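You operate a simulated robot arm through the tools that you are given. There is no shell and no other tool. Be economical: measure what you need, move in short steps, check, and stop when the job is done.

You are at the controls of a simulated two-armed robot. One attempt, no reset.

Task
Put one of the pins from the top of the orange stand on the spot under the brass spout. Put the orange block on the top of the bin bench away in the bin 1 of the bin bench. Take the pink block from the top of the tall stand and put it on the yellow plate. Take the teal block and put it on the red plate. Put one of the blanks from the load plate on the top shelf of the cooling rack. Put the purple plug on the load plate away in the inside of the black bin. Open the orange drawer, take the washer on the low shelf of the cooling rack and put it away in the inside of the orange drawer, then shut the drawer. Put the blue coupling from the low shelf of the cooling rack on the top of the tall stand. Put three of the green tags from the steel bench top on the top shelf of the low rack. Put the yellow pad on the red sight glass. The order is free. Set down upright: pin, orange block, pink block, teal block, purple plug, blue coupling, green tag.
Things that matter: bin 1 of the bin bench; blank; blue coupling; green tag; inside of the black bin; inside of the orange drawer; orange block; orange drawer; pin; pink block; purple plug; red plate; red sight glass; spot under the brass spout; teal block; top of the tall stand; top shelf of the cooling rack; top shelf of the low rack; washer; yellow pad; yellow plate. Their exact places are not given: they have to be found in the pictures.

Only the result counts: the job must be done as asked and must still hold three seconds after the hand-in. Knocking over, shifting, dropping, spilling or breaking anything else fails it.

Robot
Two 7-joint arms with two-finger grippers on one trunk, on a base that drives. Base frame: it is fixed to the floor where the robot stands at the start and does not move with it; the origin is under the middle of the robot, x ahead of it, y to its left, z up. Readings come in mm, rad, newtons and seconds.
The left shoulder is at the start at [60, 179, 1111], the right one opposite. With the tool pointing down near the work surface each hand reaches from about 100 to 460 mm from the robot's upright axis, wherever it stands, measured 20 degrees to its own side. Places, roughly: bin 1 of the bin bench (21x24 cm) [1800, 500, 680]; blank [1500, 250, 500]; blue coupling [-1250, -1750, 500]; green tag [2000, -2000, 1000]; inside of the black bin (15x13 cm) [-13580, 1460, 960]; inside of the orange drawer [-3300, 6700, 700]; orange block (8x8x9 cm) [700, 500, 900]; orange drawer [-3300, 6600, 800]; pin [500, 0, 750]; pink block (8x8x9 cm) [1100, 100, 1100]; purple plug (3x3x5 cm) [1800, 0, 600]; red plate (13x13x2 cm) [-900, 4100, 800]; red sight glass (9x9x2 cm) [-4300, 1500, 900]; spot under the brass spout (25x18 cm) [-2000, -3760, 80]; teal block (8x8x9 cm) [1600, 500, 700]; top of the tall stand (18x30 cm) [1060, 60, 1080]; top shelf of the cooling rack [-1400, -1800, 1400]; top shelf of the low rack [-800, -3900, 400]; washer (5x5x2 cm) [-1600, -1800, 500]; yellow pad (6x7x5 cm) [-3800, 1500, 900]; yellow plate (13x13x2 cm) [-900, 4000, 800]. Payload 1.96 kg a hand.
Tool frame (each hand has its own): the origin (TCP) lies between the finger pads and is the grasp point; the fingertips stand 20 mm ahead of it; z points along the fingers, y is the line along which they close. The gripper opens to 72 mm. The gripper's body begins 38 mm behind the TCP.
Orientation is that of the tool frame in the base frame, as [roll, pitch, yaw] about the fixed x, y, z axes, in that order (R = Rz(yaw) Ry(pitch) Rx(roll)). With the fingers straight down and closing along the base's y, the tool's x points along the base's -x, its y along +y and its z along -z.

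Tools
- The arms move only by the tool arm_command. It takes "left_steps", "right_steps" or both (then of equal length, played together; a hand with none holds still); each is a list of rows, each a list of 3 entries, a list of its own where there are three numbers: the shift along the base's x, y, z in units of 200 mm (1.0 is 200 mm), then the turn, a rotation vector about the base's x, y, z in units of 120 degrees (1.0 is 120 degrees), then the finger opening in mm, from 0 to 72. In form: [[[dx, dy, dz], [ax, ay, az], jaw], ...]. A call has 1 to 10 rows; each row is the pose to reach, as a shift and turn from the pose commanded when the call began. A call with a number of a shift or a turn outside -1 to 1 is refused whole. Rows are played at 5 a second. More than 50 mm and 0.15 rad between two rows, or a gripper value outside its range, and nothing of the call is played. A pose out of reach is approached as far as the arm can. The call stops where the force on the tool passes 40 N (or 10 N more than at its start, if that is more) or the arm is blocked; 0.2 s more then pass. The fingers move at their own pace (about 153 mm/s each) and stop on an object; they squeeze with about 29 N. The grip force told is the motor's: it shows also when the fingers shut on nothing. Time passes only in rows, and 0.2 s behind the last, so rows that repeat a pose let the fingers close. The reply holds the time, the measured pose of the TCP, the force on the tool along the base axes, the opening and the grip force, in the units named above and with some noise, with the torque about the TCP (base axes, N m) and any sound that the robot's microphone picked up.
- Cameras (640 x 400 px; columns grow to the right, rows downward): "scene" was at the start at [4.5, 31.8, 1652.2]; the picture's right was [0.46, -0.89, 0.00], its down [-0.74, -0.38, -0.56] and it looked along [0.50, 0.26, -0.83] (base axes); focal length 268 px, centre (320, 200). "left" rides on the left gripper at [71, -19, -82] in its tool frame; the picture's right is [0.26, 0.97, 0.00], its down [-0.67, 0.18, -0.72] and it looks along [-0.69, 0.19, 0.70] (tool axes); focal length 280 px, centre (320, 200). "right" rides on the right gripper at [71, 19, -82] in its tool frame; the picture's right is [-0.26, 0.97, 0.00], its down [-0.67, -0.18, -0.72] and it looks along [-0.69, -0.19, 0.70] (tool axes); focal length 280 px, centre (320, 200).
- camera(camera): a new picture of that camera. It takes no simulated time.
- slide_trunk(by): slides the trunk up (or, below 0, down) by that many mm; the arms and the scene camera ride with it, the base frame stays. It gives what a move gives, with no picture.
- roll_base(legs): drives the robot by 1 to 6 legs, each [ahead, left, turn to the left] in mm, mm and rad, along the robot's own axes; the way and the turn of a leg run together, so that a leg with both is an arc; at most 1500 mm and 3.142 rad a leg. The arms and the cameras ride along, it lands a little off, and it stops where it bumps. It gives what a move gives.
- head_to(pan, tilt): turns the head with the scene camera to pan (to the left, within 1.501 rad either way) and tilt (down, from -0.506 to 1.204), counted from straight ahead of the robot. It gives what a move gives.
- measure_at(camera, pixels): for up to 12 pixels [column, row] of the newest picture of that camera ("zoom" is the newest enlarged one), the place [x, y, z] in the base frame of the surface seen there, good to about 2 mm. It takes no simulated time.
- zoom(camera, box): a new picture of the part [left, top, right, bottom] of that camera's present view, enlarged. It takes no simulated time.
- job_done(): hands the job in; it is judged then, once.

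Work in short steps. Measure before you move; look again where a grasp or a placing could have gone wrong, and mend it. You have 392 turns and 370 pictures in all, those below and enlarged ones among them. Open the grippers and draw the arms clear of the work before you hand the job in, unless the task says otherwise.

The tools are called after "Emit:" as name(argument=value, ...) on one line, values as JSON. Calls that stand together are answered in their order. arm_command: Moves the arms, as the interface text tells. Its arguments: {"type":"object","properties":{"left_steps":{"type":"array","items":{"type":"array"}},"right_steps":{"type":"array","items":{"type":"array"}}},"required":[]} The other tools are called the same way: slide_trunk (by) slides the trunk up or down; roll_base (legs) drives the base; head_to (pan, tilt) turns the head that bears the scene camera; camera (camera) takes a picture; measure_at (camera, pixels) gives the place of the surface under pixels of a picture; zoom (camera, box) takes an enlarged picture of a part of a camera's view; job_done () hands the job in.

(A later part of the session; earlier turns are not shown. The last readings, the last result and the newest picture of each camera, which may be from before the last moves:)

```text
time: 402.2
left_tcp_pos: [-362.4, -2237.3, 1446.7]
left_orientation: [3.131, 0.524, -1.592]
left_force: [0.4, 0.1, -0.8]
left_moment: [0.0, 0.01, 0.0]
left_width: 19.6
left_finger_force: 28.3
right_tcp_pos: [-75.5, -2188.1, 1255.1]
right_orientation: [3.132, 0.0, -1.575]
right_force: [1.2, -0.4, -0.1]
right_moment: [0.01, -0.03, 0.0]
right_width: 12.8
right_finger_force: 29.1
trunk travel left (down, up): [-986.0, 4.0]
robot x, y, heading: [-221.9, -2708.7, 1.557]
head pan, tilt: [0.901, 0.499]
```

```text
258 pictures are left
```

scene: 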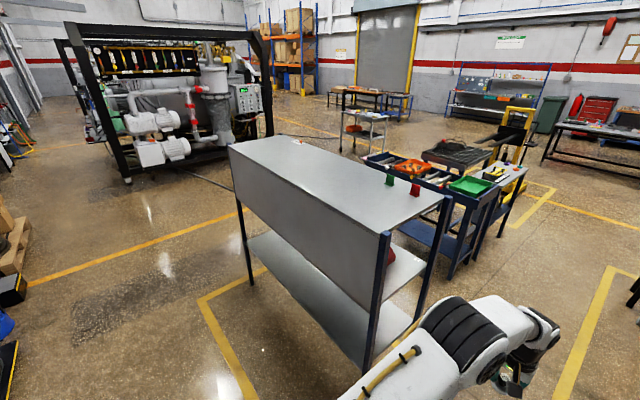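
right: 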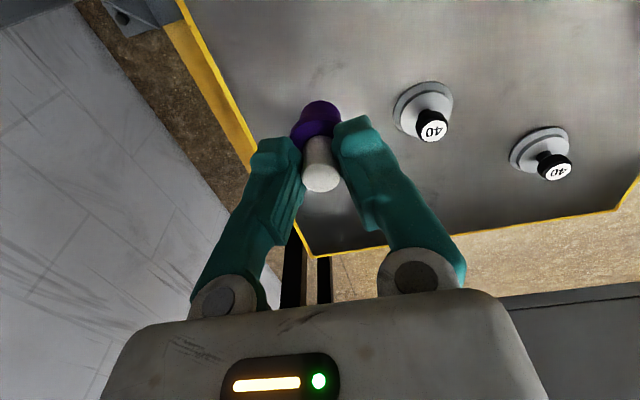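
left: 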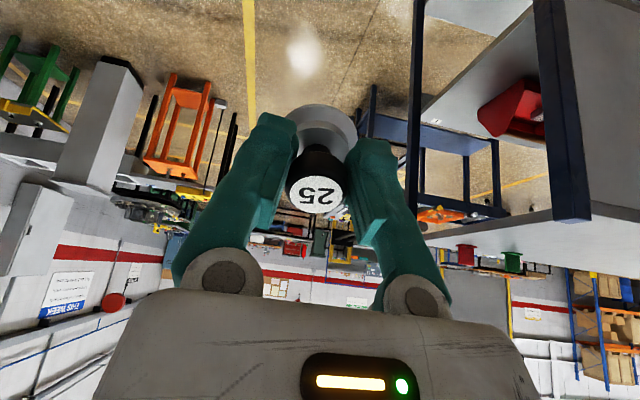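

Retract the right hand (it would meet the rack's back panel), then drive to x≈−1260 and approach.

Emit:
arm_command(right_steps=[[[0, -0.1, 0], [0, 0, 0], 0], [[0, -0.25, 0], [0, 0, 0], 0], [[0, -0.42, 0], [0, 0, 0], 0], [[0.1, -0.6, 0], [0, 0, 0], 0], [[0.15, -0.8, 0], [0, 0, 0], 0], [[0.2, -0.97, 0], [0, 0, 0], 0]])

Emit:
roll_base(legs=[[0, 1040, 0.014]])

Emit:
head_to(pan=0.2, tilt=0.6)

Emit:
camera(camera="scene")

```text
time: 403.6
left_tcp_pos: [-362.1, -2240.5, 1447.4]
left_orientation: [3.131, 0.527, -1.592]
left_force: [0.1, 0.4, -0.8]
left_moment: [-0.02, -0.01, -0.01]
left_width: 19.8
left_finger_force: 29.1
right_tcp_pos: [-38.3, -2383.1, 1254.9]
right_orientation: [3.133, -0.001, -1.574]
right_force: [0.2, -0.5, -0.6]
right_moment: [-0.04, 0.01, 0.0]
right_width: 12.9
right_finger_force: 29.1
trunk travel left (down, up): [-986.0, 4.0]
robot x, y, heading: [-224.4, -2706.0, 1.554]
head pan, tilt: [0.901, 0.499]
```

```text
time: 409.0
left_tcp_pos: [-1412.5, -2230.6, 1446.8]
left_orientation: [3.131, 0.525, -1.583]
left_force: [0.8, 0.0, -0.4]
left_moment: [-0.03, 0.0, 0.01]
left_width: 19.8
left_finger_force: 29.0
right_tcp_pos: [-1084.9, -2371.6, 1254.7]
right_orientation: [3.131, -0.002, -1.565]
right_force: [-0.1, 0.0, 0.1]
right_moment: [0.01, -0.02, 0.03]
right_width: 12.5
right_finger_force: 29.1
trunk travel left (down, up): [-986.0, 4.0]
robot x, y, heading: [-1270.1, -2700.9, 1.568]
head pan, tilt: [0.901, 0.499]
```

```text
time: 410.1
left_tcp_pos: [-1413.0, -2230.9, 1447.8]
left_orientation: [3.131, 0.525, -1.583]
left_force: [0.1, 0.8, -0.5]
left_moment: [-0.03, 0.0, -0.01]
left_width: 19.9
left_finger_force: 29.1
right_tcp_pos: [-1087.5, -2371.5, 1254.7]
right_orientation: [3.132, -0.001, -1.566]
right_force: [0.3, -0.1, -0.5]
right_moment: [-0.01, 0.04, 0.01]
right_width: 12.6
right_finger_force: 29.1
trunk travel left (down, up): [-986.0, 4.0]
robot x, y, heading: [-1270.0, -2702.4, 1.564]
head pan, tilt: [0.201, 0.6]
```

```text
257 pictures are left
```

scene: 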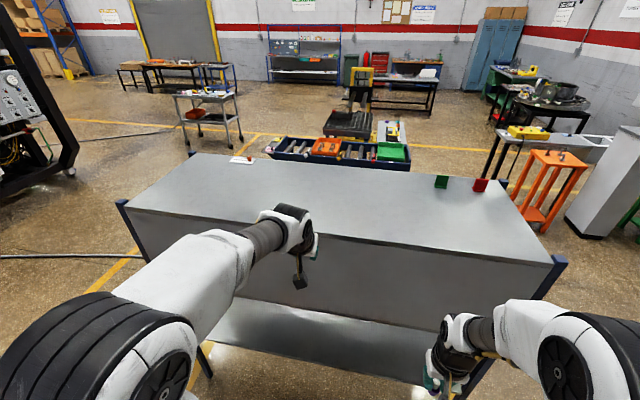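

Retract the right hand another 80 mm, then drive 260 ahead.

Emit:
arm_command(right_steps=[[[0, -0.15, 0], [0, 0, 0], 0], [[0, -0.3, 0], [0, 0, 0], 0], [[0, -0.42, 0], [0, 0, 0], 0]])

Emit:
roll_base(legs=[[260, 0, 0]])

Emit:
camera(camera="scene")

Emit:
camera(camera="left")

```text
time: 410.9
left_tcp_pos: [-1412.2, -2228.7, 1445.5]
left_orientation: [3.129, 0.524, -1.584]
left_force: [0.4, -0.1, -0.2]
left_moment: [-0.02, 0.0, 0.03]
left_width: 19.8
left_finger_force: 29.0
right_tcp_pos: [-1085.7, -2405.1, 1253.3]
right_orientation: [3.132, -0.004, -1.566]
right_force: [-0.1, -0.3, 0.2]
right_moment: [-0.02, 0.04, 0.0]
right_width: 12.8
right_finger_force: 29.1
right hand out of reach, approached as far as the arm can: row 2, 3
trunk travel left (down, up): [-986.0, 4.0]
robot x, y, heading: [-1268.6, -2703.4, 1.568]
head pan, tilt: [0.201, 0.6]
```

```text
time: 412.7
left_tcp_pos: [-1411.2, -1972.5, 1447.4]
left_orientation: [3.131, 0.527, -1.585]
left_force: [0.3, -0.6, 0.6]
left_moment: [0.0, -0.01, -0.02]
left_width: 19.6
left_finger_force: 29.0
right_tcp_pos: [-1085.1, -2148.9, 1254.4]
right_orientation: [3.131, 0.0, -1.565]
right_force: [0.1, -0.1, 0.3]
right_moment: [0.04, -0.01, 0.01]
right_width: 12.5
right_finger_force: 28.9
trunk travel left (down, up): [-986.0, 4.0]
robot x, y, heading: [-1264.3, -2443.1, 1.572]
head pan, tilt: [0.201, 0.6]
```

```text
256 pictures are left
```

scene: 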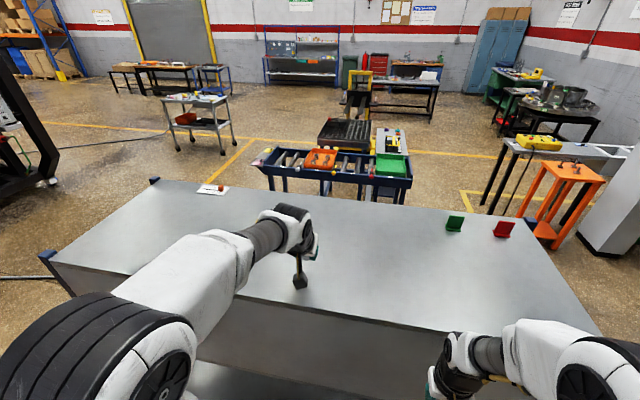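

```text
255 pictures are left
```

left: 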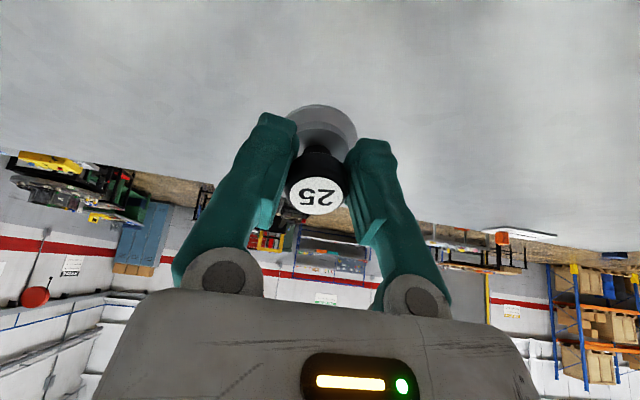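

Over the shelf, 90 mm inside its edge. Lower until the edge of the blank touches (≈z 1404).

Emit:
arm_command(left_steps=[[[0, 0, -0.08], [0, 0, 0], 0], [[0, 0, -0.15], [0, 0, 0], 0], [[0, 0, -0.19], [0, 0, 0], 0], [[0, 0, -0.205], [0, 0, 0], 0], [[0, 0, -0.22], [0, 0, 0], 0]])

Emit:
camera(camera="left")

```text
time: 413.9
left_tcp_pos: [-1411.5, -1970.7, 1402.6]
left_orientation: [3.131, 0.524, -1.584]
left_force: [-0.1, 0.2, -0.8]
left_moment: [-0.04, 0.0, 0.01]
left_width: 19.6
left_finger_force: 29.4
right_tcp_pos: [-1084.5, -2147.0, 1255.2]
right_orientation: [3.131, -0.002, -1.568]
right_force: [0.4, -0.4, -0.3]
right_moment: [0.01, -0.02, 0.04]
right_width: 12.4
right_finger_force: 29.1
trunk travel left (down, up): [-986.0, 4.0]
robot x, y, heading: [-1265.5, -2440.8, 1.564]
head pan, tilt: [0.201, 0.6]
```

```text
254 pictures are left
```

left: 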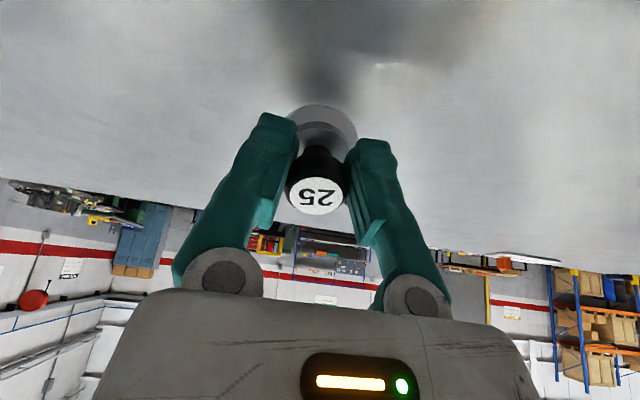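

Continue in 2 mm steps to contact.

Emit:
arm_command(left_steps=[[[0, 0, -0.01], [0, 0, 0], 0], [[0, 0, -0.02], [0, 0, 0], 0], [[0, 0, -0.03], [0, 0, 0], 0]])

```text
time: 414.7
left_tcp_pos: [-1412.0, -1970.7, 1397.3]
left_orientation: [3.13, 0.529, -1.585]
left_force: [-1.6, 1.8, 10.9]
left_moment: [0.12, 0.07, 0.02]
left_width: 19.7
left_finger_force: 29.2
right_tcp_pos: [-1083.7, -2147.1, 1254.6]
right_orientation: [3.131, -0.001, -1.567]
right_force: [0.5, 0.0, 0.6]
right_moment: [0.02, -0.01, -0.01]
right_width: 12.5
right_finger_force: 29.3
trunk travel left (down, up): [-986.0, 4.0]
robot x, y, heading: [-1273.2, -2442.0, 1.571]
head pan, tilt: [0.201, 0.6]
```

Contact. Release, then withdraw back along the tool axis.

Emit:
arm_command(left_steps=[[[0, 0, 0], [0, 0, 0], 30], [[0, 0, 0], [0, 0, 0], 50], [[0, 0, 0], [0, 0, 0], 60], [[0, -0.04, 0.07], [0, 0, 0], 60], [[0, -0.12, 0.16], [0, 0, 0], 60], [[0, -0.25, 0.2], [0, 0, 0], 60]])

Emit:
camera(camera="left")

```text
time: 416.1
left_tcp_pos: [-1411.7, -2021.6, 1437.1]
left_orientation: [3.131, 0.524, -1.584]
left_force: [-0.2, -0.6, -0.7]
left_moment: [0.01, -0.02, 0.02]
left_width: 60.1
left_finger_force: 0.1
right_tcp_pos: [-1085.6, -2148.6, 1254.7]
right_orientation: [3.132, 0.0, -1.567]
right_force: [-0.4, -0.1, -0.5]
right_moment: [0.02, -0.01, 0.04]
right_width: 12.5
right_finger_force: 29.3
trunk travel left (down, up): [-986.0, 4.0]
robot x, y, heading: [-1268.4, -2441.2, 1.575]
head pan, tilt: [0.201, 0.6]
```

```text
253 pictures are left
```

left: 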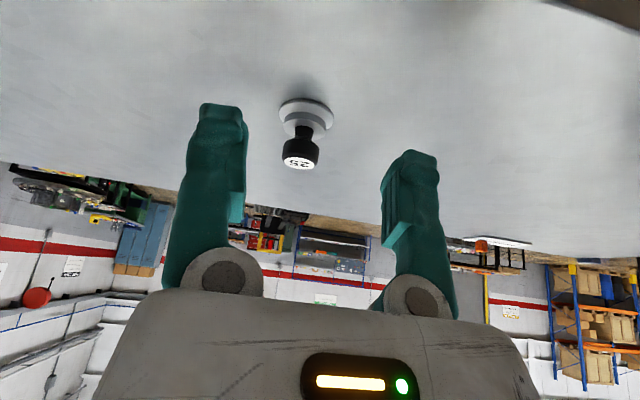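

The blank stands on the top shelf. Back off and lower the trunk to reach the washer on the low shelf.

Emit:
roll_base(legs=[[-260, 0, 0]])

Emit:
slide_trunk(by=-400)

Emit:
slide_trunk(by=-130)

Emit:
head_to(pan=0.45, tilt=0.6)

Emit:
camera(camera="scene")

Emit:
camera(camera="left")

```text
time: 418.0
left_tcp_pos: [-1413.4, -2276.7, 1434.6]
left_orientation: [3.129, 0.523, -1.582]
left_force: [1.0, 0.2, -0.3]
left_moment: [0.0, 0.0, -0.01]
left_width: 60.2
left_finger_force: 0.0
right_tcp_pos: [-1086.9, -2401.5, 1254.7]
right_orientation: [3.131, -0.005, -1.566]
right_force: [0.3, 1.2, -0.4]
right_moment: [-0.02, 0.0, -0.01]
right_width: 12.6
right_finger_force: 28.9
trunk travel left (down, up): [-986.0, 4.0]
robot x, y, heading: [-1266.3, -2700.7, 1.568]
head pan, tilt: [0.201, 0.6]
```

```text
time: 421.8
left_tcp_pos: [-1412.9, -2279.1, 1035.9]
left_orientation: [3.13, 0.525, -1.584]
left_force: [-0.2, -0.8, 0.2]
left_moment: [0.0, 0.0, 0.03]
left_width: 60.0
left_finger_force: 0.1
right_tcp_pos: [-1086.8, -2405.6, 854.6]
right_orientation: [3.13, -0.002, -1.566]
right_force: [-0.2, -0.9, -0.2]
right_moment: [-0.01, 0.03, -0.05]
right_width: 12.7
right_finger_force: 28.6
trunk travel left (down, up): [-586.0, 404.0]
robot x, y, heading: [-1268.0, -2700.7, 1.562]
head pan, tilt: [0.201, 0.6]
```

```text
time: 423.4
left_tcp_pos: [-1413.2, -2277.5, 906.0]
left_orientation: [3.131, 0.527, -1.583]
left_force: [-0.4, -0.5, 0.7]
left_moment: [-0.03, 0.01, 0.01]
left_width: 59.9
left_finger_force: 0.1
right_tcp_pos: [-1085.0, -2406.3, 723.6]
right_orientation: [3.13, -0.001, -1.566]
right_force: [0.5, 0.3, -0.4]
right_moment: [0.01, 0.01, 0.0]
right_width: 12.5
right_finger_force: 29.3
trunk travel left (down, up): [-456.0, 534.0]
robot x, y, heading: [-1268.2, -2702.4, 1.565]
head pan, tilt: [0.201, 0.6]
```

```text
time: 424.2
left_tcp_pos: [-1412.8, -2278.4, 906.0]
left_orientation: [3.131, 0.525, -1.582]
left_force: [-0.3, 0.4, -0.1]
left_moment: [-0.03, 0.01, -0.03]
left_width: 60.2
left_finger_force: 0.0
right_tcp_pos: [-1086.2, -2405.2, 724.7]
right_orientation: [3.131, -0.003, -1.565]
right_force: [-0.6, -0.7, 0.4]
right_moment: [0.0, 0.03, -0.01]
right_width: 12.8
right_finger_force: 28.8
trunk travel left (down, up): [-456.0, 534.0]
robot x, y, heading: [-1267.8, -2700.6, 1.57]
head pan, tilt: [0.45, 0.6]
```

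```text
252 pictures are left
```

scene: 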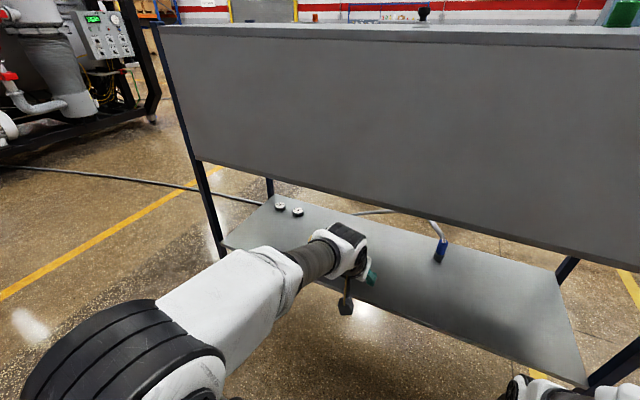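

```text
251 pictures are left
```

left: 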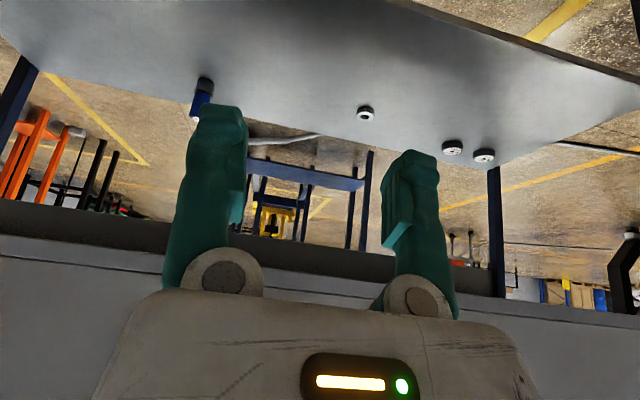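

The washer is at (366,113) in the left picture; zoom and measure it, the neighbours and the panel's lower edge.

Emit:
zoom(camera="left", box=[330, 90, 510, 180])

Emit:
measure_at(camera="left", pixels=[[366, 106], [366, 113], [366, 119], [357, 112], [375, 112], [452, 147], [484, 155], [400, 80], [205, 85], [420, 20]])

Emit:
measure_at(camera="scene", pixels=[[300, 183], [440, 215], [600, 265], [250, 255], [480, 350], [560, 385], [300, 165]])

```text
3.56 times, centred on (420, 135) of left
```

zoom: 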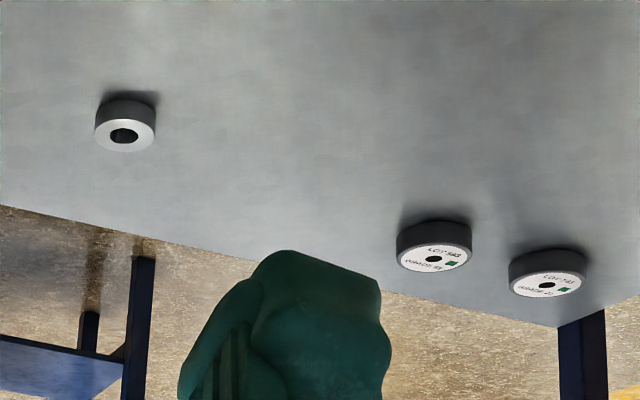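

```text
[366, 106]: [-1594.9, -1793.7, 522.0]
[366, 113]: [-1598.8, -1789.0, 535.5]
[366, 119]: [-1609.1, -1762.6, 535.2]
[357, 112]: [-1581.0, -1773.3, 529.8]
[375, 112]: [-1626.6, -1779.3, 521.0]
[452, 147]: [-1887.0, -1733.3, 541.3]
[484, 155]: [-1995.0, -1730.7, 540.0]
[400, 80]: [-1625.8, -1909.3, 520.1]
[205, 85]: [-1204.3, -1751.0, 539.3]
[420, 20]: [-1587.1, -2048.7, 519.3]
```

```text
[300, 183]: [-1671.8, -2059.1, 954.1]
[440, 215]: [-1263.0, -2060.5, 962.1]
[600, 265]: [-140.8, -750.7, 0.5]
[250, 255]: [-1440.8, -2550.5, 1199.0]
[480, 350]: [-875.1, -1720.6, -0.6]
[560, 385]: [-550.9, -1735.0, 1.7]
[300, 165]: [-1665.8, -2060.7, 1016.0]
```

Washer centre ≈ (−1603,−1779), top z≈537. Drive 156 left, tilt the left hand to 60° and lower it to z≈610.

Emit:
roll_base(legs=[[0, 158, 0]])

Emit:
arm_command(left_steps=[[[0, 0, -0.1], [0.05, 0, 0], 66], [[0, 0, -0.25], [0.1, 0, 0], 66], [[0, 0, -0.4], [0.15, 0, 0], 66], [[0, 0, -0.55], [0.2, 0, 0], 66], [[0, 0, -0.7], [0.25, 0, 0], 66], [[0, 0, -0.85], [0.25, 0, 0], 66], [[0, 0, -1.0], [0.25, 0, 0], 66]])

Emit:
arm_command(left_steps=[[[0, 0, -0.2], [0, 0, 0], 66], [[0, 0, -0.4], [0, 0, 0], 66], [[0, 0, -0.48], [0, 0, 0], 66]])

Emit:
camera(camera="left")

Emit:
camera(camera="scene")

```text
time: 425.6
left_tcp_pos: [-1574.2, -2278.3, 904.9]
left_orientation: [3.134, 0.526, -1.581]
left_force: [-1.3, 0.0, 0.5]
left_moment: [-0.01, -0.01, 0.0]
left_width: 60.0
left_finger_force: 0.2
right_tcp_pos: [-1245.7, -2404.9, 725.7]
right_orientation: [3.132, -0.002, -1.566]
right_force: [-0.1, -0.2, -0.2]
right_moment: [0.01, 0.01, -0.02]
right_width: 12.7
right_finger_force: 29.2
trunk travel left (down, up): [-456.0, 534.0]
robot x, y, heading: [-1425.8, -2700.1, 1.572]
head pan, tilt: [0.45, 0.6]
```

```text
time: 427.2
left_tcp_pos: [-1556.1, -2247.7, 786.5]
left_orientation: [3.12, 1.047, -1.591]
left_force: [-0.5, 0.7, -0.7]
left_moment: [0.03, 0.01, -0.01]
left_width: 65.7
left_finger_force: 0.0
left hand out of reach, approached as far as the arm can: row 3, 4, 5, 6, 7
right_tcp_pos: [-1245.2, -2404.6, 724.5]
right_orientation: [3.133, -0.002, -1.565]
right_force: [0.5, 0.0, 0.0]
right_moment: [-0.02, 0.0, -0.01]
right_width: 12.4
right_finger_force: 28.4
trunk travel left (down, up): [-456.0, 534.0]
robot x, y, heading: [-1426.1, -2700.3, 1.569]
head pan, tilt: [0.45, 0.6]
```

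```text
time: 428.0
left_tcp_pos: [-1550.6, -2248.3, 785.5]
left_orientation: [3.12, 1.048, -1.589]
left_force: [-0.8, -0.2, -0.4]
left_moment: [0.0, 0.04, 0.0]
left_width: 65.9
left_finger_force: 0.2
left hand out of reach, approached as far as the arm can: row 1, 2, 3
right_tcp_pos: [-1245.6, -2403.9, 724.6]
right_orientation: [3.132, -0.002, -1.566]
right_force: [0.2, 1.0, -0.4]
right_moment: [-0.02, 0.02, -0.01]
right_width: 12.8
right_finger_force: 29.1
trunk travel left (down, up): [-456.0, 534.0]
robot x, y, heading: [-1426.0, -2697.3, 1.567]
head pan, tilt: [0.45, 0.6]
```

```text
249 pictures are left
```

left: 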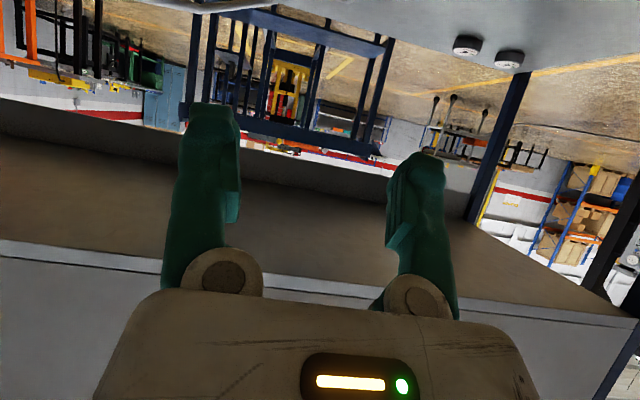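

```text
248 pictures are left
```

scene: 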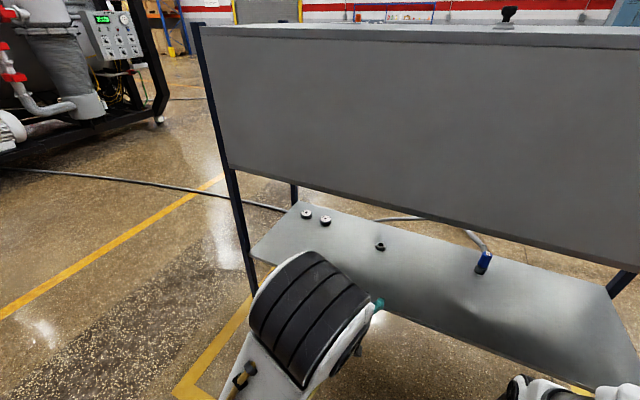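

Too close for that pose; lower the trunk by 160 instead, then drive ahead.

Emit:
slide_trunk(by=-165)

Emit:
roll_base(legs=[[270, 10, 0]])

Emit:
camera(camera="left")

Emit:
camera(camera="scene")

```text
time: 429.9
left_tcp_pos: [-1550.1, -2249.1, 619.8]
left_orientation: [3.122, 1.048, -1.592]
left_force: [0.1, -0.8, 0.4]
left_moment: [0.01, 0.01, 0.0]
left_width: 66.1
left_finger_force: 0.0
right_tcp_pos: [-1245.2, -2404.9, 560.3]
right_orientation: [3.131, -0.001, -1.566]
right_force: [1.1, 0.8, -0.4]
right_moment: [-0.02, -0.01, -0.01]
right_width: 12.7
right_finger_force: 29.2
trunk travel left (down, up): [-291.0, 699.0]
robot x, y, heading: [-1428.1, -2700.4, 1.571]
head pan, tilt: [0.45, 0.6]
```

```text
time: 431.8
left_tcp_pos: [-1557.1, -1979.5, 620.2]
left_orientation: [3.12, 1.047, -1.593]
left_force: [0.3, 0.2, 0.0]
left_moment: [-0.03, 0.01, 0.0]
left_width: 66.0
left_finger_force: 0.1
right_tcp_pos: [-1253.8, -2135.8, 559.4]
right_orientation: [3.131, -0.002, -1.57]
right_force: [-0.3, 0.1, 0.1]
right_moment: [-0.01, -0.02, 0.02]
right_width: 12.6
right_finger_force: 29.0
trunk travel left (down, up): [-291.0, 699.0]
robot x, y, heading: [-1434.9, -2427.1, 1.568]
head pan, tilt: [0.45, 0.6]
```

```text
247 pictures are left
```

left: 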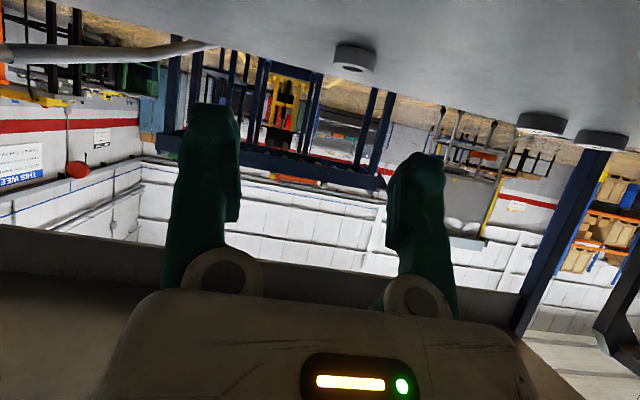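

```text
246 pictures are left
```

scene: 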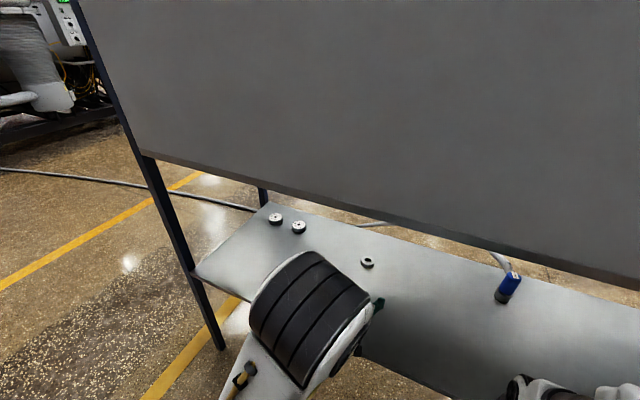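

Emit:
arm_command(left_steps=[[[-0.08, 0.15, -0.05], [0, 0, 0], 66], [[-0.16, 0.3, -0.1], [0, 0, 0], 66], [[-0.23, 0.45, -0.15], [0, 0, 0], 66], [[-0.23, 0.6, -0.2], [0, 0, 0], 66]])

Emit:
zoom(camera="scene", box=[320, 220, 440, 310])

Emit:
camera(camera="left")

```text
time: 432.8
left_tcp_pos: [-1589.8, -1933.0, 651.8]
left_orientation: [3.121, 1.047, -1.594]
left_force: [0.1, -0.1, -0.9]
left_moment: [0.02, -0.02, -0.02]
left_width: 66.1
left_finger_force: 0.0
left hand out of reach, approached as far as the arm can: row 1, 2, 3, 4
right_tcp_pos: [-1254.3, -2135.4, 559.5]
right_orientation: [3.132, -0.002, -1.569]
right_force: [0.9, -0.1, -0.3]
right_moment: [0.02, 0.02, 0.01]
right_width: 12.5
right_finger_force: 28.6
trunk travel left (down, up): [-291.0, 699.0]
robot x, y, heading: [-1435.0, -2430.7, 1.565]
head pan, tilt: [0.45, 0.6]
```

```text
4.44 times, centred on (380, 265) of scene
```

zoom: 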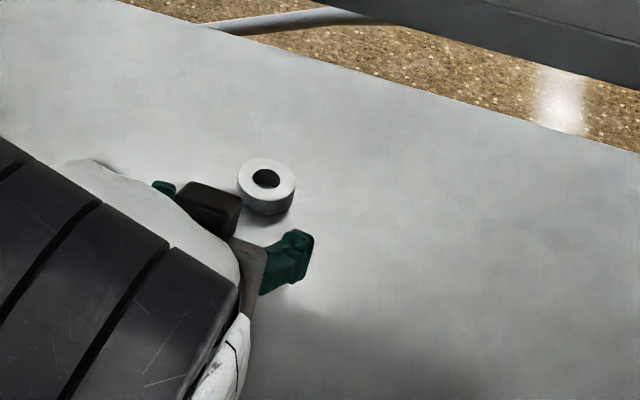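

```text
244 pictures are left
```

left: 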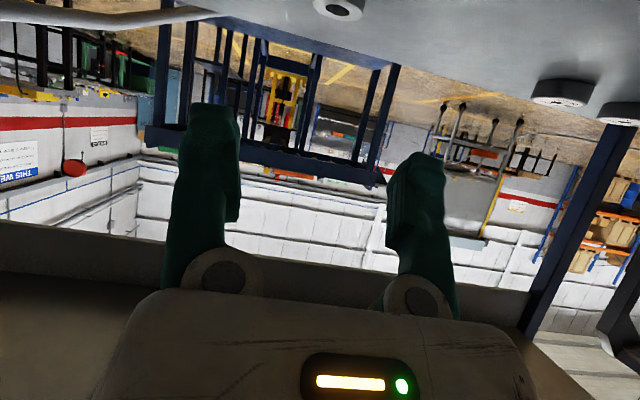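

The wrist is folded too near the body; I need more stand-off. Back 190 mm and extend the arm forward.

Emit:
roll_base(legs=[[-190, 0, 0]])

Emit:
arm_command(left_steps=[[[0, 0.15, 0], [0, 0, 0], 66], [[0, 0.3, 0], [0, 0, 0], 66], [[0, 0.45, -0.03], [0, 0, 0], 66], [[0, 0.6, -0.06], [0, 0, 0], 66], [[0, 0.75, -0.1], [0, 0, 0], 66], [[0, 0.9, -0.15], [0, 0, 0], 66]])

```text
time: 434.3
left_tcp_pos: [-1590.9, -2122.7, 652.5]
left_orientation: [3.121, 1.048, -1.594]
left_force: [0.0, -0.9, -0.6]
left_moment: [0.03, -0.02, 0.02]
left_width: 65.9
left_finger_force: 0.1
right_tcp_pos: [-1253.9, -2324.4, 560.3]
right_orientation: [3.13, -0.001, -1.569]
right_force: [0.6, -0.7, -1.0]
right_moment: [0.01, 0.0, 0.02]
right_width: 12.5
right_finger_force: 28.6
trunk travel left (down, up): [-291.0, 699.0]
robot x, y, heading: [-1437.3, -2616.6, 1.57]
head pan, tilt: [0.45, 0.6]
```

```text
time: 435.7
left_tcp_pos: [-1580.3, -2069.7, 701.3]
left_orientation: [3.121, 1.047, -1.593]
left_force: [-0.4, 1.0, 0.0]
left_moment: [-0.01, 0.05, -0.01]
left_width: 66.2
left_finger_force: 0.1
left hand out of reach, approached as far as the arm can: row 1, 2, 3, 4, 5, 6
right_tcp_pos: [-1253.9, -2324.6, 558.1]
right_orientation: [3.13, -0.001, -1.566]
right_force: [-1.0, 0.3, -0.7]
right_moment: [0.03, 0.01, -0.02]
right_width: 12.6
right_finger_force: 28.8
trunk travel left (down, up): [-291.0, 699.0]
robot x, y, heading: [-1438.1, -2617.9, 1.566]
head pan, tilt: [0.45, 0.6]
```

The reachable set for this tilt lies higher relative to the shoulder, so lower the trunk further: back off 60, trunk −170.

Emit:
roll_base(legs=[[-80, 0, 0]])

Emit:
slide_trunk(by=-130)

Emit:
arm_command(left_steps=[[[0, 0.1, 0], [0, 0, 0], 66], [[0, 0.2, 0], [0, 0, 0], 66], [[0, 0.35, 0], [0, 0, 0], 66]])

Emit:
camera(camera="scene")

```text
time: 436.8
left_tcp_pos: [-1580.9, -2150.4, 701.5]
left_orientation: [3.121, 1.048, -1.595]
left_force: [-0.1, 0.1, -0.1]
left_moment: [-0.01, 0.01, 0.0]
left_width: 65.9
left_finger_force: 0.1
right_tcp_pos: [-1254.7, -2405.0, 559.6]
right_orientation: [3.132, -0.002, -1.569]
right_force: [0.1, -0.4, 0.0]
right_moment: [-0.01, -0.03, 0.02]
right_width: 12.6
right_finger_force: 29.4
trunk travel left (down, up): [-291.0, 699.0]
robot x, y, heading: [-1439.0, -2701.2, 1.564]
head pan, tilt: [0.45, 0.6]
```

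```text
time: 438.4
left_tcp_pos: [-1580.1, -2149.5, 571.2]
left_orientation: [3.12, 1.048, -1.595]
left_force: [-0.4, -0.1, 0.6]
left_moment: [0.03, -0.03, -0.02]
left_width: 66.1
left_finger_force: 0.1
right_tcp_pos: [-1255.9, -2404.8, 429.1]
right_orientation: [3.132, -0.002, -1.569]
right_force: [-0.5, 0.6, -1.2]
right_moment: [0.0, -0.02, 0.0]
right_width: 12.8
right_finger_force: 28.5
trunk travel left (down, up): [-161.0, 829.0]
robot x, y, heading: [-1436.2, -2700.0, 1.563]
head pan, tilt: [0.45, 0.6]
```

```text
time: 439.1
left_tcp_pos: [-1576.4, -2130.3, 594.5]
left_orientation: [3.118, 1.046, -1.597]
left_force: [0.6, -0.1, 0.5]
left_moment: [0.05, -0.03, 0.02]
left_width: 65.9
left_finger_force: 0.0
left hand out of reach, approached as far as the arm can: row 1, 2, 3
right_tcp_pos: [-1255.2, -2404.8, 429.2]
right_orientation: [3.13, -0.003, -1.568]
right_force: [0.0, -0.7, -1.0]
right_moment: [0.01, -0.01, 0.01]
right_width: 12.8
right_finger_force: 28.9
trunk travel left (down, up): [-161.0, 829.0]
robot x, y, heading: [-1438.3, -2700.1, 1.564]
head pan, tilt: [0.45, 0.6]
```

```text
243 pictures are left
```

scene: 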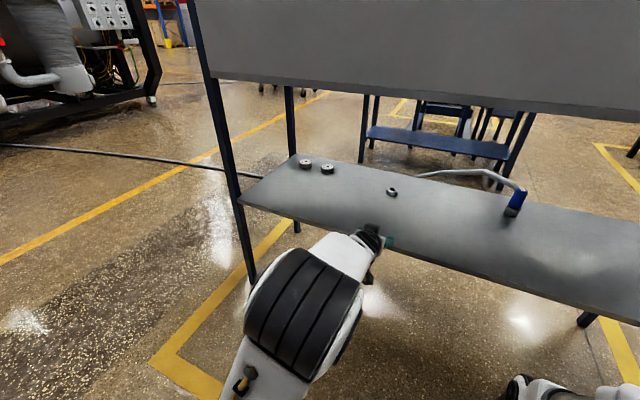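

Locus: reach grows as the hand rises. Lower the trunk 65 more, then raise/extend the hand to ahead ≈610, z ≈575.

Emit:
slide_trunk(by=-65)

Emit:
arm_command(left_steps=[[[0, 0.05, 0.08], [0, 0, 0], 66], [[0, 0.1, 0.16], [0, 0, 0], 66], [[0, 0.15, 0.22], [0, 0, 0], 66], [[0, 0.2, 0.25], [0, 0, 0], 66]])

```text
time: 440.2
left_tcp_pos: [-1577.4, -2131.4, 529.5]
left_orientation: [3.121, 1.048, -1.595]
left_force: [0.0, -0.1, -0.5]
left_moment: [-0.01, 0.02, 0.0]
left_width: 66.0
left_finger_force: 0.2
right_tcp_pos: [-1254.3, -2404.9, 363.7]
right_orientation: [3.131, -0.003, -1.568]
right_force: [-0.6, -1.3, 0.1]
right_moment: [0.0, -0.01, -0.02]
right_width: 12.6
right_finger_force: 28.9
trunk travel left (down, up): [-96.0, 894.0]
robot x, y, heading: [-1436.0, -2697.5, 1.566]
head pan, tilt: [0.45, 0.6]
```

```text
time: 441.2
left_tcp_pos: [-1576.3, -2101.7, 584.9]
left_orientation: [3.123, 1.05, -1.594]
left_force: [0.2, -0.9, 0.7]
left_moment: [-0.02, 0.03, -0.03]
left_width: 65.8
left_finger_force: 0.0
left hand out of reach, approached as far as the arm can: row 3, 4
right_tcp_pos: [-1255.4, -2404.8, 364.7]
right_orientation: [3.131, -0.003, -1.569]
right_force: [0.2, -0.8, -0.9]
right_moment: [-0.02, -0.01, -0.01]
right_width: 12.7
right_finger_force: 28.4
trunk travel left (down, up): [-96.0, 894.0]
robot x, y, heading: [-1439.7, -2702.8, 1.562]
head pan, tilt: [0.45, 0.6]
```

Measure the washer precisely from this lower viewpoint.

Emit:
zoom(camera="scene", box=[340, 160, 440, 240])

```text
5.00 times, centred on (390, 200) of scene
```

zoom: 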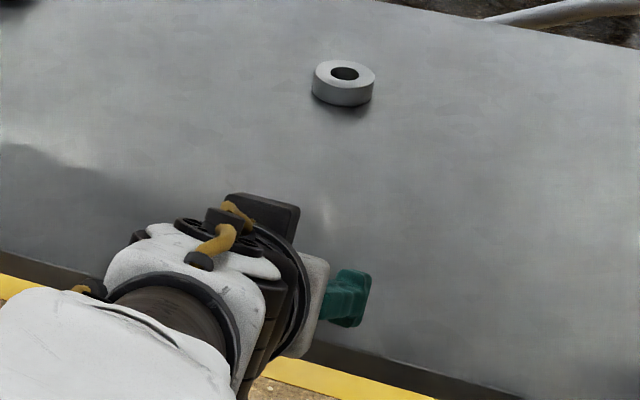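

Emit:
measure_at(camera="zoom", pixels=[[322, 73], [366, 77], [345, 64], [342, 84], [333, 98], [340, 110], [345, 340]])

```text
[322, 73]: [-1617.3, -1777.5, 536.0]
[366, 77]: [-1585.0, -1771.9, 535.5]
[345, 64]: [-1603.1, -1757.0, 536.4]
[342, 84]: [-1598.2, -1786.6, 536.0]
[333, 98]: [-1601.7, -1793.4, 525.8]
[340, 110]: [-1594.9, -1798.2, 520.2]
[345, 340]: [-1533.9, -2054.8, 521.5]
```

Washer centre (−1601.5,−1773), top z 536. Drive 322 ahead, 26 left with the hand above the washer's height.

Emit:
roll_base(legs=[[322, 22, 0.007]])

Emit:
camera(camera="left")

Emit:
camera(camera="scene")

```text
time: 443.4
left_tcp_pos: [-1598.8, -1788.8, 584.2]
left_orientation: [3.124, 1.051, -1.589]
left_force: [-0.4, 0.7, 0.0]
left_moment: [0.0, 0.0, -0.07]
left_width: 66.0
left_finger_force: 0.0
right_tcp_pos: [-1275.8, -2099.2, 362.3]
right_orientation: [3.13, -0.019, -1.566]
right_force: [0.6, -1.1, -0.3]
right_moment: [-0.03, 0.02, 0.03]
right_width: 12.9
right_finger_force: 29.1
trunk travel left (down, up): [-96.0, 894.0]
robot x, y, heading: [-1459.4, -2383.6, 1.572]
head pan, tilt: [0.45, 0.6]
stopped in leg 1: the robot was blocked; the commanded pose is now the measured one
```

```text
241 pictures are left
```

left: 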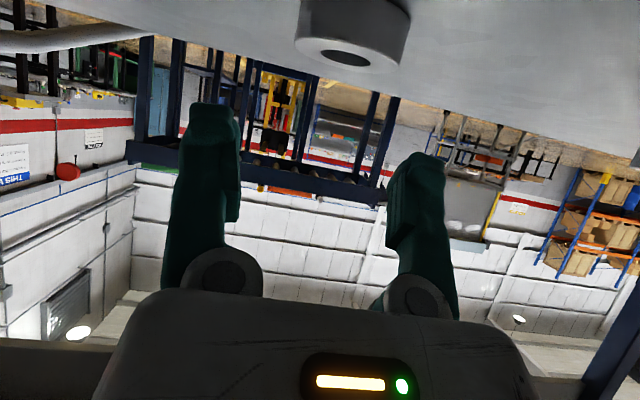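

```text
240 pictures are left
```

scene: 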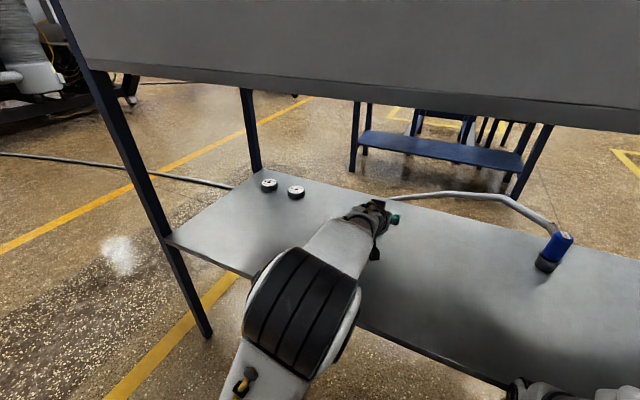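

Blocked: the right hand's wrist met the shelf edge. Back off 50 and swing the right hand outward and back.

Emit:
roll_base(legs=[[-50, 0, 0]])

Emit:
arm_command(right_steps=[[[0.15, 0, 0], [0, 0, 0], 0], [[0.3, -0.05, 0], [0, 0, 0], 0], [[0.45, -0.1, 0], [0, 0, 0], 0], [[0.6, -0.2, 0], [0, 0, 0], 0], [[0.75, -0.3, 0], [0, 0, 0], 0], [[0.9, -0.45, 0], [0, 0, 0], 0]])

```text
time: 444.3
left_tcp_pos: [-1598.6, -1836.2, 583.3]
left_orientation: [3.123, 1.049, -1.59]
left_force: [-0.5, -0.5, 0.0]
left_moment: [-0.01, 0.01, 0.01]
left_width: 65.8
left_finger_force: 0.0
right_tcp_pos: [-1276.8, -2147.4, 362.5]
right_orientation: [3.131, -0.018, -1.567]
right_force: [-0.5, 0.3, -0.9]
right_moment: [0.0, -0.04, 0.01]
right_width: 12.4
right_finger_force: 29.3
trunk travel left (down, up): [-96.0, 894.0]
robot x, y, heading: [-1460.2, -2436.4, 1.572]
head pan, tilt: [0.45, 0.6]
```

```text
time: 445.7
left_tcp_pos: [-1598.7, -1837.7, 584.7]
left_orientation: [3.123, 1.048, -1.593]
left_force: [0.6, 0.1, -0.4]
left_moment: [-0.01, 0.0, 0.03]
left_width: 66.2
left_finger_force: 0.1
right_tcp_pos: [-1092.8, -2236.6, 361.3]
right_orientation: [3.131, -0.021, -1.565]
right_force: [0.5, -1.1, -0.4]
right_moment: [0.02, 0.05, -0.02]
right_width: 12.6
right_finger_force: 28.9
right hand out of reach, approached as far as the arm can: row 2, 3, 4, 5
trunk travel left (down, up): [-96.0, 894.0]
robot x, y, heading: [-1458.4, -2434.2, 1.56]
head pan, tilt: [0.45, 0.6]
```

Now the right hand is well back. Drive ahead 57.

Emit:
roll_base(legs=[[57, 2, 0.008]])

Emit:
camera(camera="left")

```text
time: 446.6
left_tcp_pos: [-1607.0, -1782.5, 584.1]
left_orientation: [3.122, 1.05, -1.581]
left_force: [-0.6, 0.9, -0.7]
left_moment: [0.0, -0.03, 0.01]
left_width: 66.0
left_finger_force: 0.0
right_tcp_pos: [-1097.7, -2177.0, 362.8]
right_orientation: [3.13, -0.021, -1.558]
right_force: [0.0, -0.7, -1.0]
right_moment: [-0.01, 0.0, 0.0]
right_width: 12.4
right_finger_force: 29.2
trunk travel left (down, up): [-96.0, 894.0]
robot x, y, heading: [-1466.1, -2379.8, 1.576]
head pan, tilt: [0.45, 0.6]
```

```text
239 pictures are left
```

left: 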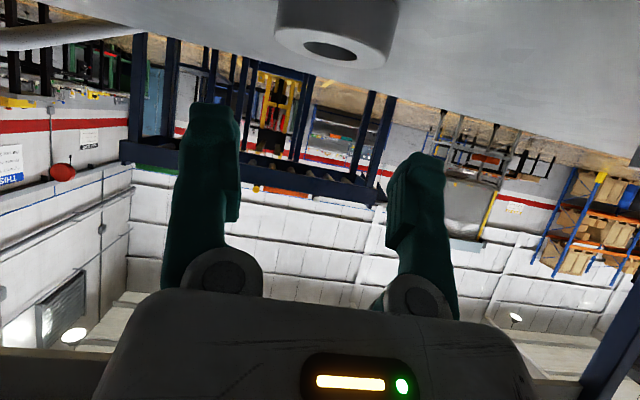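

Emit:
measure_at(camera="left", pixels=[[282, 35], [385, 50], [335, 62], [330, 34], [395, 20], [277, 15]])

```text
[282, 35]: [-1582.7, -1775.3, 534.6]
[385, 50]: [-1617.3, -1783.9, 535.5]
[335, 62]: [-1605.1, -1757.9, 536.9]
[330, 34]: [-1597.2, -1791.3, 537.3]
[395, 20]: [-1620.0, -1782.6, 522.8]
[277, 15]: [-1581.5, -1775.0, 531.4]
```

Washer centre (−1601,−1776). Shift 6 mm in +x and lower by the trunk 41 mm.

Emit:
arm_command(left_steps=[[[0.03, 0, 0], [0, 0, 0], 66]])

Emit:
slide_trunk(by=-41)

Emit:
camera(camera="left")

```text
time: 447.0
left_tcp_pos: [-1599.1, -1781.5, 583.3]
left_orientation: [3.12, 1.049, -1.581]
left_force: [-1.1, 0.1, -0.1]
left_moment: [-0.01, -0.01, 0.02]
left_width: 66.0
left_finger_force: 0.1
right_tcp_pos: [-1097.7, -2176.4, 362.0]
right_orientation: [3.129, -0.021, -1.557]
right_force: [-0.1, 0.3, -0.1]
right_moment: [-0.01, 0.03, 0.04]
right_width: 12.5
right_finger_force: 29.3
trunk travel left (down, up): [-96.0, 894.0]
robot x, y, heading: [-1462.6, -2376.9, 1.571]
head pan, tilt: [0.45, 0.6]
```

```text
time: 447.6
left_tcp_pos: [-1600.0, -1781.0, 563.6]
left_orientation: [3.132, 1.057, -1.576]
left_force: [0.0, -5.7, 13.4]
left_moment: [-1.91, -0.23, -0.17]
left_width: 66.2
left_finger_force: 0.1
right_tcp_pos: [-1097.9, -2175.5, 337.1]
right_orientation: [3.13, -0.019, -1.559]
right_force: [0.0, -0.1, -0.4]
right_moment: [0.01, -0.04, 0.03]
right_width: 12.6
right_finger_force: 29.0
trunk travel left (down, up): [-71.0, 919.0]
robot x, y, heading: [-1462.8, -2380.3, 1.577]
head pan, tilt: [0.45, 0.6]
stopped: the force on the tool passed its limit at 58 N (the readings are from after the stop); the commanded pose is now the measured one
```

```text
238 pictures are left
```

left: 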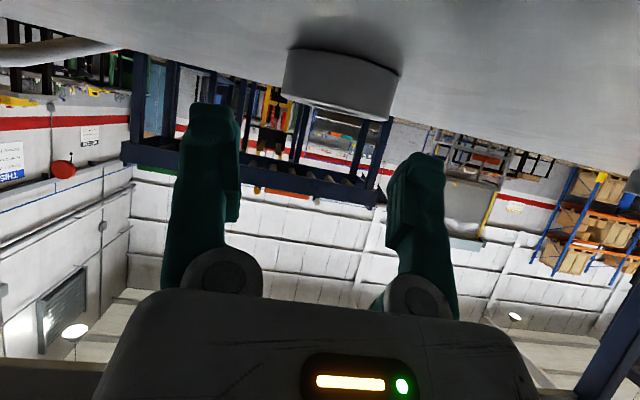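

The wrist camera under the tilted hand touched the shelf. Raise 45 mm and reduce the tilt to ~35°.

Emit:
slide_trunk(by=50)

Emit:
arm_command(left_steps=[[[0, 0, 0.05], [-0.05, 0, 0], 66], [[0, 0, 0.1], [-0.1, 0, 0], 66], [[0, 0, 0.1], [-0.15, 0, 0], 66], [[0, 0, 0.1], [-0.208, 0, 0], 66]])

Emit:
camera(camera="left")

Emit:
camera(camera="scene")

```text
time: 448.5
left_tcp_pos: [-1600.3, -1780.5, 611.9]
left_orientation: [3.129, 1.053, -1.575]
left_force: [0.2, -0.5, -0.8]
left_moment: [-0.01, -0.01, -0.01]
left_width: 65.9
left_finger_force: 0.1
right_tcp_pos: [-1097.6, -2174.7, 387.7]
right_orientation: [3.128, -0.022, -1.557]
right_force: [0.6, 0.5, 0.1]
right_moment: [0.03, 0.02, 0.0]
right_width: 12.4
right_finger_force: 29.0
trunk travel left (down, up): [-121.0, 869.0]
robot x, y, heading: [-1461.6, -2381.5, 1.58]
head pan, tilt: [0.45, 0.6]
```

```text
time: 449.5
left_tcp_pos: [-1598.8, -1812.0, 635.7]
left_orientation: [3.132, 0.619, -1.579]
left_force: [0.4, -0.2, 0.4]
left_moment: [-0.01, -0.01, 0.02]
left_width: 65.7
left_finger_force: 0.0
left hand out of reach, approached as far as the arm can: row 1, 2, 3, 4
right_tcp_pos: [-1097.2, -2175.9, 386.6]
right_orientation: [3.13, -0.021, -1.558]
right_force: [-0.4, -0.7, 0.0]
right_moment: [0.01, 0.01, 0.03]
right_width: 12.5
right_finger_force: 28.8
trunk travel left (down, up): [-121.0, 869.0]
robot x, y, heading: [-1460.4, -2379.6, 1.574]
head pan, tilt: [0.45, 0.6]
```

```text
237 pictures are left
```

left: 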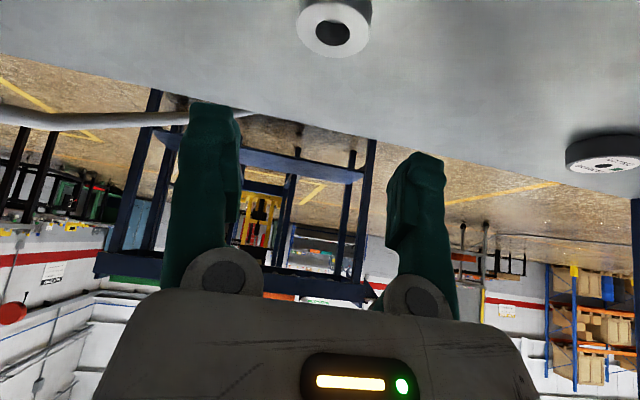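

```text
236 pictures are left
```

scene: 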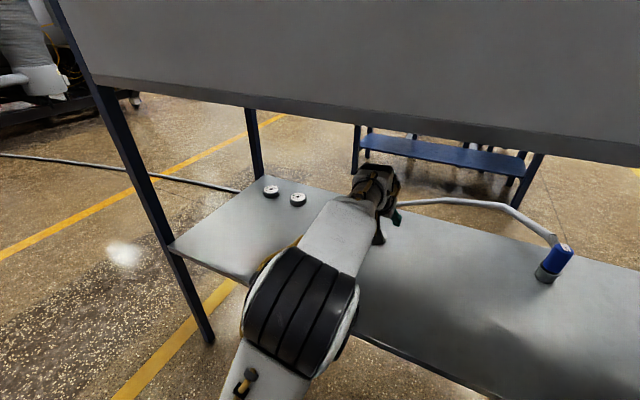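

Tilt is 35° now. Move down and forward over the washer.

Emit:
arm_command(left_steps=[[[-0.01, 0, -0.1], [0, 0, 0], 66], [[-0.01, 0.08, -0.2], [0, 0, 0], 66], [[-0.01, 0.16, -0.28], [0, 0, 0], 66]])

Emit:
camera(camera="left")

```text
time: 450.3
left_tcp_pos: [-1598.6, -1819.5, 591.2]
left_orientation: [3.132, 0.619, -1.572]
left_force: [0.7, -0.8, 0.1]
left_moment: [0.01, -0.02, 0.04]
left_width: 66.2
left_finger_force: 0.0
left hand out of reach, approached as far as the arm can: row 1, 2, 3
right_tcp_pos: [-1097.9, -2175.4, 386.5]
right_orientation: [3.13, -0.02, -1.558]
right_force: [-0.6, 0.3, -0.5]
right_moment: [0.0, -0.02, -0.01]
right_width: 12.1
right_finger_force: 29.2
trunk travel left (down, up): [-121.0, 869.0]
robot x, y, heading: [-1456.9, -2378.8, 1.576]
head pan, tilt: [0.45, 0.6]
```

```text
235 pictures are left
```

left: 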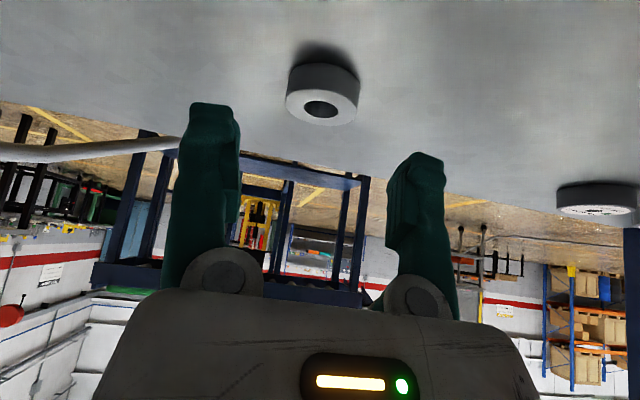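

The base is low enough to slip under the shelf; what matters is the arm's elbow. Measure the elbow's foremost surface relative to the shelf edge.

Emit:
camera(camera="scene")

Emit:
measure_at(camera="scene", pixels=[[300, 250], [330, 265], [350, 290], [275, 262], [320, 230], [345, 215], [355, 320], [365, 345], [250, 275]])

```text
234 pictures are left
```

scene: 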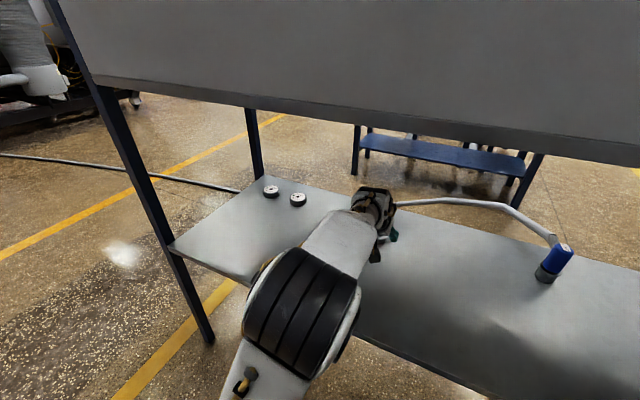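

```text
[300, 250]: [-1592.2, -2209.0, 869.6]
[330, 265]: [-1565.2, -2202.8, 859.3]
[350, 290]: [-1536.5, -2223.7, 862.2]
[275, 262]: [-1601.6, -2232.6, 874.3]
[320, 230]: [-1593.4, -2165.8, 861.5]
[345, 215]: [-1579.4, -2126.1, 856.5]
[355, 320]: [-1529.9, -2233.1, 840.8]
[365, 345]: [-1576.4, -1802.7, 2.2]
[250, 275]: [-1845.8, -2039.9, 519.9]
```

Emit:
measure_at(camera="scene", pixels=[[345, 105], [345, 110], [345, 114], [345, 118], [250, 95], [250, 100], [375, 195], [365, 188], [385, 200], [372, 190]])

Emit:
zoom(camera="scene", box=[240, 90, 440, 290])

```text
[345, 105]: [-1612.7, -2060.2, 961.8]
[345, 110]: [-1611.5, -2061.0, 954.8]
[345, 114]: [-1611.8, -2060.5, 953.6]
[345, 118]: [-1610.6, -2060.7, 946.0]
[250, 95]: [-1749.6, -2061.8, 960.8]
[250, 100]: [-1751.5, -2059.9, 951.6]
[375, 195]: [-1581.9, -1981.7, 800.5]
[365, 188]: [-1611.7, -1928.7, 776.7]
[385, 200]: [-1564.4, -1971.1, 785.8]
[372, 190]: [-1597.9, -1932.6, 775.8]
```

```text
2.00 times, centred on (340, 190) of scene
```

zoom: 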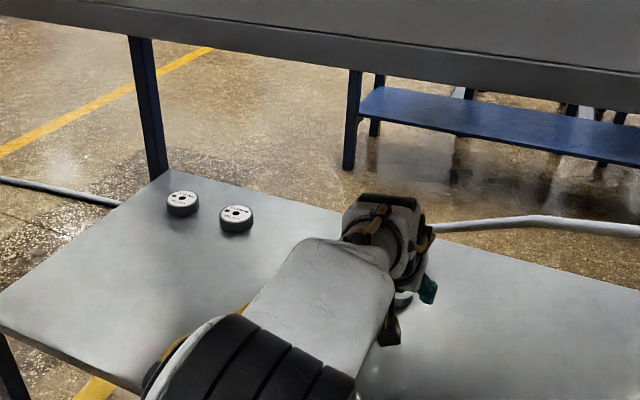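

Panel bottom z≈940, forearm top 860: fine. Advance 40 mm, then lower by the trunk.

Emit:
roll_base(legs=[[40, 0, 0]])

Emit:
camera(camera="left")

```text
time: 451.2
left_tcp_pos: [-1598.6, -1780.0, 590.7]
left_orientation: [3.13, 0.621, -1.575]
left_force: [0.5, -0.1, 1.4]
left_moment: [-0.01, 0.04, 0.03]
left_width: 65.7
left_finger_force: 0.0
right_tcp_pos: [-1097.3, -2135.0, 387.0]
right_orientation: [3.13, -0.021, -1.557]
right_force: [-0.4, -0.2, -0.5]
right_moment: [0.01, -0.01, 0.03]
right_width: 12.4
right_finger_force: 29.2
trunk travel left (down, up): [-121.0, 869.0]
robot x, y, heading: [-1460.0, -2339.7, 1.572]
head pan, tilt: [0.45, 0.6]
```

```text
232 pictures are left
```

left: 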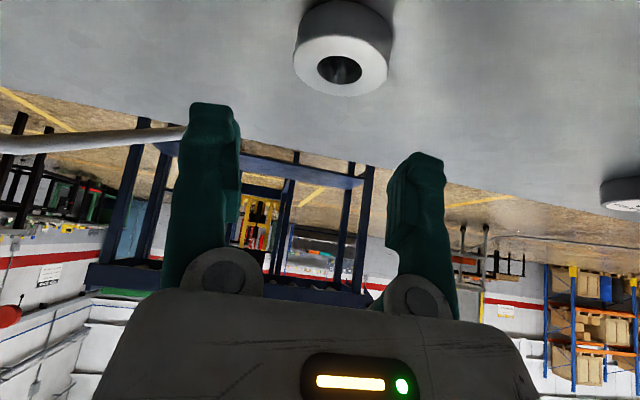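

Emit:
measure_at(camera="left", pixels=[[300, 62], [380, 70], [340, 88], [335, 45], [312, 40], [385, 50]])

```text
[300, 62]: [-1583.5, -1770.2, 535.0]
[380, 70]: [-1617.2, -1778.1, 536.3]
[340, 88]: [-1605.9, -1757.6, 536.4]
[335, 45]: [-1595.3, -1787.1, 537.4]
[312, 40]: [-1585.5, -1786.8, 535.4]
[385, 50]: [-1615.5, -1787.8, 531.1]
```

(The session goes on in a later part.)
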